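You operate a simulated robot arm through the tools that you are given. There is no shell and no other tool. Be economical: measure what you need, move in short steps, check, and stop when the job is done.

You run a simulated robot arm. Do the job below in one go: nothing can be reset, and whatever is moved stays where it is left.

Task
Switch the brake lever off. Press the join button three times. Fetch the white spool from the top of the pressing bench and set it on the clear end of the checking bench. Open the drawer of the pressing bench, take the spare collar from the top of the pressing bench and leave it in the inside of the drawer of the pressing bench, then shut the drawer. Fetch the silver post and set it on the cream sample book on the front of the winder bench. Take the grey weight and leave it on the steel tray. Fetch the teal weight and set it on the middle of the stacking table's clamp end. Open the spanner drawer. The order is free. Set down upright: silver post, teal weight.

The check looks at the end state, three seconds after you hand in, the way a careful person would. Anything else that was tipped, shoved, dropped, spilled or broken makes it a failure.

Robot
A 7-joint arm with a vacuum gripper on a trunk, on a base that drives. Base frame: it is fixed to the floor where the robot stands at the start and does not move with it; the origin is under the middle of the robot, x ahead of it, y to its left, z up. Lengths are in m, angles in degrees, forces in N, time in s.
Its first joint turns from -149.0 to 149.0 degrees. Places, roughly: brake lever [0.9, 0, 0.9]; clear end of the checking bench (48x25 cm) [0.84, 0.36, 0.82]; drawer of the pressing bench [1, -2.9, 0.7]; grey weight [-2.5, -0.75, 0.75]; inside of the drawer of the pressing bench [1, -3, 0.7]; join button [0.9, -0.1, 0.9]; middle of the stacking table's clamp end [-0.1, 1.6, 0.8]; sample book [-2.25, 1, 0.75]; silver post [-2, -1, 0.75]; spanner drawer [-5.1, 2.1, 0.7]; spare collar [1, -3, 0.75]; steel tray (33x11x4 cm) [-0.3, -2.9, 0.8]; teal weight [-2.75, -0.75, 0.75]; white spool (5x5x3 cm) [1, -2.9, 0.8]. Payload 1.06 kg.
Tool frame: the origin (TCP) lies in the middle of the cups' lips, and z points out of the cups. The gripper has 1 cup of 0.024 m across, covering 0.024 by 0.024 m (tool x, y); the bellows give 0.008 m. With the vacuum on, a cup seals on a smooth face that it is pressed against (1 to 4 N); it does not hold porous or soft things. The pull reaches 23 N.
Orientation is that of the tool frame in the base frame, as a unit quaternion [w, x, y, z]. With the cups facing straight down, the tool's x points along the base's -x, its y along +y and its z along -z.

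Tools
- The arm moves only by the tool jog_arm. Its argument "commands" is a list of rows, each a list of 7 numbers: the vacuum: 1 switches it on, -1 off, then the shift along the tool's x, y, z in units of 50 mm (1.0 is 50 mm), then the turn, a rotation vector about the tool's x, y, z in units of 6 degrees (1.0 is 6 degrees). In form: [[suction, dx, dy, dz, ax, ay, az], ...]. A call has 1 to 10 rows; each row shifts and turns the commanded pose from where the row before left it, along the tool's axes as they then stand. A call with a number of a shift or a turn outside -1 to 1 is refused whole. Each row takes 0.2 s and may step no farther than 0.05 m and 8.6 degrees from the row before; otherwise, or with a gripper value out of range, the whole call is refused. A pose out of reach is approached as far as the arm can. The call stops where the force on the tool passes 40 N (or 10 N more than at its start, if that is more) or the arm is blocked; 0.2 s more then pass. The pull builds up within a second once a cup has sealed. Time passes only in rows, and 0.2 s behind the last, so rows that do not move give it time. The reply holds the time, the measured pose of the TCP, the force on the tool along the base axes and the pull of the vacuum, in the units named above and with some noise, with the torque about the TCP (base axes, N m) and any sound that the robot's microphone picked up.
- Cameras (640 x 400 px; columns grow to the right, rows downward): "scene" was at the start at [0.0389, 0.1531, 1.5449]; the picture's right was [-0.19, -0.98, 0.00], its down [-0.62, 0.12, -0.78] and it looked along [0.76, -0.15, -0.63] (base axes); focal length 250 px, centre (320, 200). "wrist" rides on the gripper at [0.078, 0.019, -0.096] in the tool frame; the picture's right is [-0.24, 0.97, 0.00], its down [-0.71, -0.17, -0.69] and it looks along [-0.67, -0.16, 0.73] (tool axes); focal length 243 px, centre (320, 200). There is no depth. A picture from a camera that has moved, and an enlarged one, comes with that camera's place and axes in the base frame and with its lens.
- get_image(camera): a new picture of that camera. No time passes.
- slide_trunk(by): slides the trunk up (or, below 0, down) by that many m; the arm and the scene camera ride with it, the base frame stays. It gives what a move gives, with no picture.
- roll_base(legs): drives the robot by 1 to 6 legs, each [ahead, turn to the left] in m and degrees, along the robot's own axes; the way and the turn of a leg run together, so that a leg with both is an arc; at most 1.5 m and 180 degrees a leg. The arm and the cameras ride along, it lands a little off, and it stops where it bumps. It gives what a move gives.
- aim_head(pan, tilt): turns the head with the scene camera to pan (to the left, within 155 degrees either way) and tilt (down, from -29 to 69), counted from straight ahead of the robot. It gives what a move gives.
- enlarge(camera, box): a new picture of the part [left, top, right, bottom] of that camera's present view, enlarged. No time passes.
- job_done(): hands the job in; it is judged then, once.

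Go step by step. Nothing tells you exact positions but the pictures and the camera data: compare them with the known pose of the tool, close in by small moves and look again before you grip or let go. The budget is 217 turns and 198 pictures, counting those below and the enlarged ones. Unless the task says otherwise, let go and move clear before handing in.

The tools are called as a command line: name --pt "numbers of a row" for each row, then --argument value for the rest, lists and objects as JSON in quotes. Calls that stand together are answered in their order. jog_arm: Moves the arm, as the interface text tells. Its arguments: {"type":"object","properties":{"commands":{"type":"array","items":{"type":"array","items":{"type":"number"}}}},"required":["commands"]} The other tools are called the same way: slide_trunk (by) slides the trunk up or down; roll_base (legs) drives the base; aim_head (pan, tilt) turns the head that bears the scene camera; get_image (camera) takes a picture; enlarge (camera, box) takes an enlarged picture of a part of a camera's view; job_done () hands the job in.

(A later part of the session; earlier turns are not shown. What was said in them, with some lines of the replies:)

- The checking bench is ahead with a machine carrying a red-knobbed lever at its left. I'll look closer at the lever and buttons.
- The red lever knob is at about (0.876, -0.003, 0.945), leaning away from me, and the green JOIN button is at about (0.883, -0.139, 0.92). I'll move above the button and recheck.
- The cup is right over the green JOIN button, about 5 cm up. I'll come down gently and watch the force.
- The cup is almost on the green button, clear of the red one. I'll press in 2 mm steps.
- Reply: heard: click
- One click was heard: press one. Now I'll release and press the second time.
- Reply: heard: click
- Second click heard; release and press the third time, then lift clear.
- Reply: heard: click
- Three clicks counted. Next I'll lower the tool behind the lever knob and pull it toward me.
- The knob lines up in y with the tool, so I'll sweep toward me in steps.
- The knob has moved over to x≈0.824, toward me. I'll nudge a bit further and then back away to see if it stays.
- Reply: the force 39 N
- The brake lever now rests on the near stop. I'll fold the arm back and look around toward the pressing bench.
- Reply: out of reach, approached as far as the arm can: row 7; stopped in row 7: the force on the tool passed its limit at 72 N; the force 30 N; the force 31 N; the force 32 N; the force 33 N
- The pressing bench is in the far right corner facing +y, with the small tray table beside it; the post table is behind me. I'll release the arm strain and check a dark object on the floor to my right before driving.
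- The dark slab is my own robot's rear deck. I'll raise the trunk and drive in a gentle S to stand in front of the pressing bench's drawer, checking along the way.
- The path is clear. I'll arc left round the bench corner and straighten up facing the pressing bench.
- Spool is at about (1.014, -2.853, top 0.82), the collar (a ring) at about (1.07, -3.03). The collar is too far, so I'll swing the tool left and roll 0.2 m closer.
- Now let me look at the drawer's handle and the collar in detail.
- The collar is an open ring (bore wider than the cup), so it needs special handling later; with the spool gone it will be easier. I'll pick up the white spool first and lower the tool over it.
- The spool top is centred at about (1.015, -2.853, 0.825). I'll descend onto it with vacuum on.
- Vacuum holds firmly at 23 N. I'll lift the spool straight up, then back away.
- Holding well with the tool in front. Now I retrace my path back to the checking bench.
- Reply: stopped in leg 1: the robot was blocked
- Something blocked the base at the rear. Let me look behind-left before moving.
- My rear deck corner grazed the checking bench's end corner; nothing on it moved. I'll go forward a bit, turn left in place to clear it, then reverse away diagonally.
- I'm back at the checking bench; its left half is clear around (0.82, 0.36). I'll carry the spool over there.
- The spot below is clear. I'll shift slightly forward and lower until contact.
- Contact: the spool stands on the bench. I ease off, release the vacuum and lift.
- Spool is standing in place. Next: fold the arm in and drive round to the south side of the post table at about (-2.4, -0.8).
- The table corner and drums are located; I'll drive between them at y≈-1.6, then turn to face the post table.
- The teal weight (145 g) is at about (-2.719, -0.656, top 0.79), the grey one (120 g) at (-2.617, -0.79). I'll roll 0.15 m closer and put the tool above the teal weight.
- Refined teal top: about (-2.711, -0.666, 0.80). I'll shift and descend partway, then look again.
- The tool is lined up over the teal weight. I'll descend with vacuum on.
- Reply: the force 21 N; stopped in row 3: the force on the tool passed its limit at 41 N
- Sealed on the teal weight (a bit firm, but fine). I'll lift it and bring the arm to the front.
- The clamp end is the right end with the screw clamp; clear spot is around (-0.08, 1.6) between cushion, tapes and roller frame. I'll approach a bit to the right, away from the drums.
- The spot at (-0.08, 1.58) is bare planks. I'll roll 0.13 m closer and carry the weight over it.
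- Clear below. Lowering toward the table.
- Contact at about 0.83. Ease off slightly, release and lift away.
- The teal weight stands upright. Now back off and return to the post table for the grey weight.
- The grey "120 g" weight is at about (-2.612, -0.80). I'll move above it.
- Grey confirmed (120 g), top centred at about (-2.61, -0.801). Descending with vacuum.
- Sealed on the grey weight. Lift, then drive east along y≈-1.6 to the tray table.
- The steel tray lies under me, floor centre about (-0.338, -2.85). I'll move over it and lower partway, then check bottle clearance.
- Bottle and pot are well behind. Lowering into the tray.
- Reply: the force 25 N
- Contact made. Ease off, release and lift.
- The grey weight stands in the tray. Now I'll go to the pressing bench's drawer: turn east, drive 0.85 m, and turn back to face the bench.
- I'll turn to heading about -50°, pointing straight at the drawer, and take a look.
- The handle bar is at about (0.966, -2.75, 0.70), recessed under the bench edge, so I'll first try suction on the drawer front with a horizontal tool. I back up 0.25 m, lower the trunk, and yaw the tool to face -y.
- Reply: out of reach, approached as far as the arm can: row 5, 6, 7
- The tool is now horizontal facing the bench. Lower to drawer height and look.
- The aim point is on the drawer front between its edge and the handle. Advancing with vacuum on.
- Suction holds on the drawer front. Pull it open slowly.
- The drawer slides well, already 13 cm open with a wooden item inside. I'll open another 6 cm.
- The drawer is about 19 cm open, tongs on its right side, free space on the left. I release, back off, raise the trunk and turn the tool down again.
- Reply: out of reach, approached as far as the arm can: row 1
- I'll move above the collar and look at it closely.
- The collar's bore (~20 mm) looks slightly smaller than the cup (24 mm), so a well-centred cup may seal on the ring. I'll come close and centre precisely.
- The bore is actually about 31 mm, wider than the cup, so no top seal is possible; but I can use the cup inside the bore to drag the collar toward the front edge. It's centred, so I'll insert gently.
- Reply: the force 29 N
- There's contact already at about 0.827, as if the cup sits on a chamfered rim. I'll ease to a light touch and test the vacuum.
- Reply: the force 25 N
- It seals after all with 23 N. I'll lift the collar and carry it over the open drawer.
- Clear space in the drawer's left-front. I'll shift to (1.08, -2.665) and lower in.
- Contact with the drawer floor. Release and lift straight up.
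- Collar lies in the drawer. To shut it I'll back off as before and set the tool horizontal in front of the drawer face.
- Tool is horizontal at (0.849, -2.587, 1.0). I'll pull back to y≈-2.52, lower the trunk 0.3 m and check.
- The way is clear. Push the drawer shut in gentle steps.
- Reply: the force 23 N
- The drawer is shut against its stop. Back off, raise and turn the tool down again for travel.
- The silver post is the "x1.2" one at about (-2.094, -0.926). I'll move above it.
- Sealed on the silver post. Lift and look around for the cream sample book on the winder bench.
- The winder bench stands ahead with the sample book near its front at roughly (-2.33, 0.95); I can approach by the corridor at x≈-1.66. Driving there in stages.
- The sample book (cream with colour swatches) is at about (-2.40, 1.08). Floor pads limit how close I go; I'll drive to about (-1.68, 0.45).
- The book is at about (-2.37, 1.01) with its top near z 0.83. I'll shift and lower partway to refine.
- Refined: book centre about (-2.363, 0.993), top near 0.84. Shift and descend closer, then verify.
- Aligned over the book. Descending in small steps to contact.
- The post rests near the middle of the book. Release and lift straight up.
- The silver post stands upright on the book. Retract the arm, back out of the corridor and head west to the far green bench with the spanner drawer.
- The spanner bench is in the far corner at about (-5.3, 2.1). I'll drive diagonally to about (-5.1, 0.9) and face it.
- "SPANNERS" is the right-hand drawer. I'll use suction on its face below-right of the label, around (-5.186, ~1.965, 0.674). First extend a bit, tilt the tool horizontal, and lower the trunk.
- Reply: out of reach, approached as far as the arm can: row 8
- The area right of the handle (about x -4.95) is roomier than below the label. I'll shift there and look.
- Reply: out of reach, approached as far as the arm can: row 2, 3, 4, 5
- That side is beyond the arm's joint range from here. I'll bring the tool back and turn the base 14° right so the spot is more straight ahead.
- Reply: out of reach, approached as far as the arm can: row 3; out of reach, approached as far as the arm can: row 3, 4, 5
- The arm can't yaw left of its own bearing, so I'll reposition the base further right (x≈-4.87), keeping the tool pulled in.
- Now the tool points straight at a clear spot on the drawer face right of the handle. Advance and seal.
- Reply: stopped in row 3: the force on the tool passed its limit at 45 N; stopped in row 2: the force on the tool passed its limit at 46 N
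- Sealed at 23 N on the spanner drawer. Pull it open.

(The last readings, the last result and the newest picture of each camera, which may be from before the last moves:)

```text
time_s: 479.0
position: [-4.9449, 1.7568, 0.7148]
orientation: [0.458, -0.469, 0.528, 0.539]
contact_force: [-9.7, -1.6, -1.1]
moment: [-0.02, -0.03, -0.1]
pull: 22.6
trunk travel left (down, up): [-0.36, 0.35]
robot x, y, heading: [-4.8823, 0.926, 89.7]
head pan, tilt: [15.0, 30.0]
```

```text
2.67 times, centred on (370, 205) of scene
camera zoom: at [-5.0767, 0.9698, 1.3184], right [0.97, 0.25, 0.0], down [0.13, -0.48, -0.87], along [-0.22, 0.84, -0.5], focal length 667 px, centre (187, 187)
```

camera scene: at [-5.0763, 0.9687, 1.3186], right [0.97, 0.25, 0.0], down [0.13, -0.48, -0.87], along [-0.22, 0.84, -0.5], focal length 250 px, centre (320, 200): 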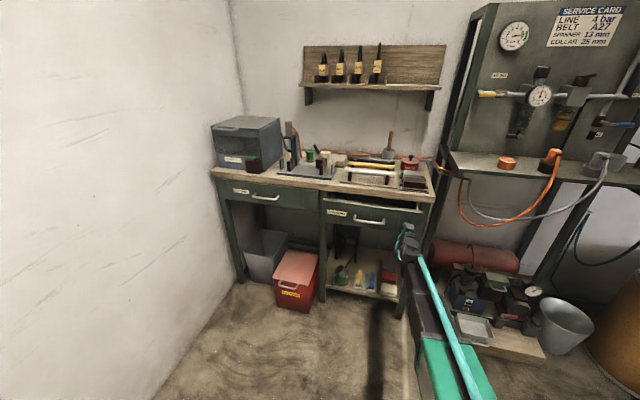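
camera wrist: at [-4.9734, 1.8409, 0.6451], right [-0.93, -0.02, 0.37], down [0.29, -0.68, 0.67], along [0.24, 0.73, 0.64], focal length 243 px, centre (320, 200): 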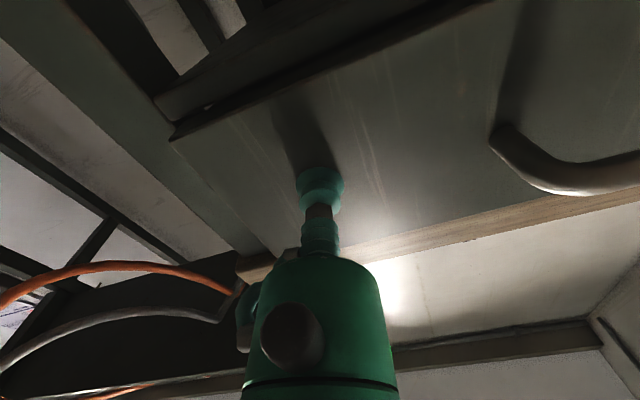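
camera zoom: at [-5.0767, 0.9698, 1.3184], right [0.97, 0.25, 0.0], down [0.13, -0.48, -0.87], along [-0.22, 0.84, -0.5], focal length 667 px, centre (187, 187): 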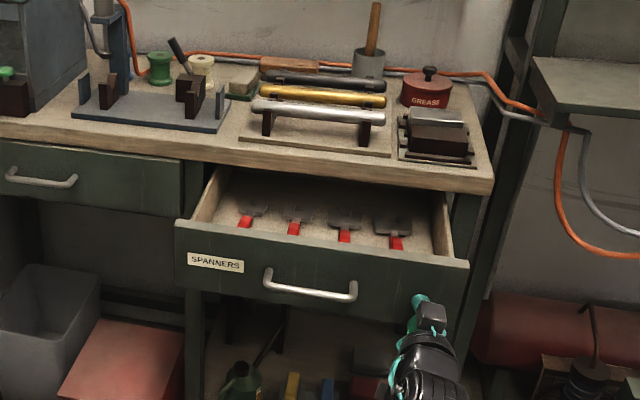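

Open about 19 cm with the spanners visible. I'll pull slightly further, then release and back away.

jog_arm --pt "1 0 0 -0.2 0 0 0" --pt "1 0 0 -0.2 0 0 0" --pt "1 0 0 -0.2 0 0 0" --pt "1 0 0 -0.2 0 0 0"

jog_arm --pt "-1 0 0 0 0 0 0" --pt "-1 0 0 0 0 0 0" --pt "-1 0 0 0 0 0 0" --pt "-1 0 0 0 0 0 0" --pt "-1 0 0 -0.5 0 0 0"

enlarge --camera "scene" --box '[270, 130, 470, 280]'

```text
time_s: 480.0
position: [-4.9433, 1.7167, 0.7165]
orientation: [0.456, -0.47, 0.529, 0.54]
contact_force: [-9.2, -1.8, -4.6]
moment: [0.04, -0.04, -0.04]
pull: 22.8
trunk travel left (down, up): [-0.36, 0.35]
robot x, y, heading: [-4.8835, 0.9248, 89.5]
head pan, tilt: [15.0, 30.0]
```

```text
time_s: 481.2
position: [-4.9416, 1.6919, 0.7164]
orientation: [0.457, -0.469, 0.528, 0.54]
contact_force: [0.1, -0.3, 0.4]
moment: [-0.02, 0.0, 0.04]
pull: 0.1
trunk travel left (down, up): [-0.36, 0.35]
robot x, y, heading: [-4.8803, 0.927, 89.4]
head pan, tilt: [15.0, 30.0]
```

```text
2.67 times, centred on (370, 205) of scene
camera zoom: at [-5.076, 0.9699, 1.3186], right [0.97, 0.25, 0.0], down [0.13, -0.48, -0.87], along [-0.22, 0.84, -0.5], focal length 667 px, centre (187, 187)
```

zoom: 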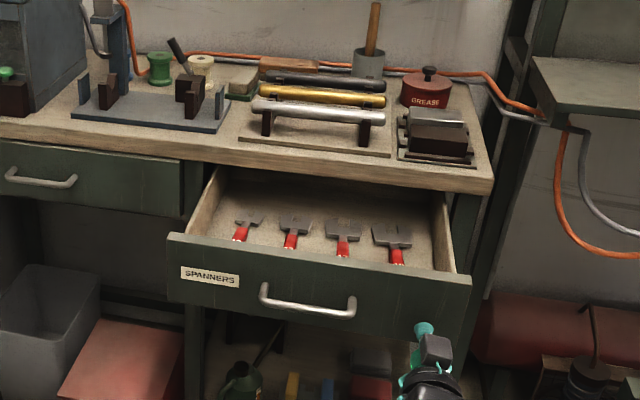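

The drawer stands well open. I back the base clear of it before handing in.

roll_base --legs '[[-0.4, 0]]'

get_image --camera "scene"

```text
time_s: 483.7
position: [-4.9438, 1.2927, 0.7159]
orientation: [0.458, -0.468, 0.529, 0.54]
contact_force: [0.1, -0.6, -0.3]
moment: [-0.02, 0.01, -0.03]
pull: 0.0
trunk travel left (down, up): [-0.36, 0.35]
robot x, y, heading: [-4.8832, 0.527, 89.4]
head pan, tilt: [15.0, 30.0]
```

```text
49 pictures are left
camera scene: at [-5.0794, 0.5709, 1.3186], right [0.97, 0.25, 0.0], down [0.12, -0.48, -0.87], along [-0.22, 0.84, -0.5], focal length 250 px, centre (320, 200)
```

scene: 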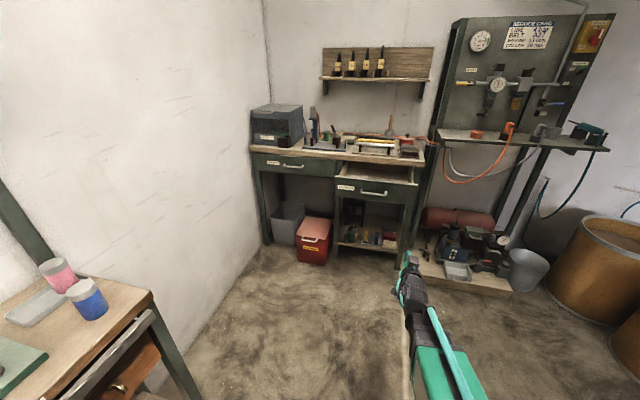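

Every task is done and the robot stands clear of the spanner drawer, so I'm handing in.

job_done

```text
The job is handed in.
```

I finished every item on the list and handed the job in.

- **Brake lever:** I pulled it from leaning away to its near stop, where it stayed. There are no on/off marks on it, so I took the near stop as off.
- **Join button:** pressed three times, with one click heard for each.
- **White spool:** standing on the clear end of the checking bench.
- **Spare collar:** in the drawer of the pressing bench, and the drawer is shut against its stop.
- **Silver post:** upright on the cream sample book on the winder bench.
- **Grey weight:** on the steel tray.
- **Teal weight:** upright near the middle of the stacking table's clamp end.
- **Spanner drawer:** open about 23 cm.

While reversing, my rear deck grazed the end corner of the checking bench. Nothing on the bench looked moved in the picture I took right after.
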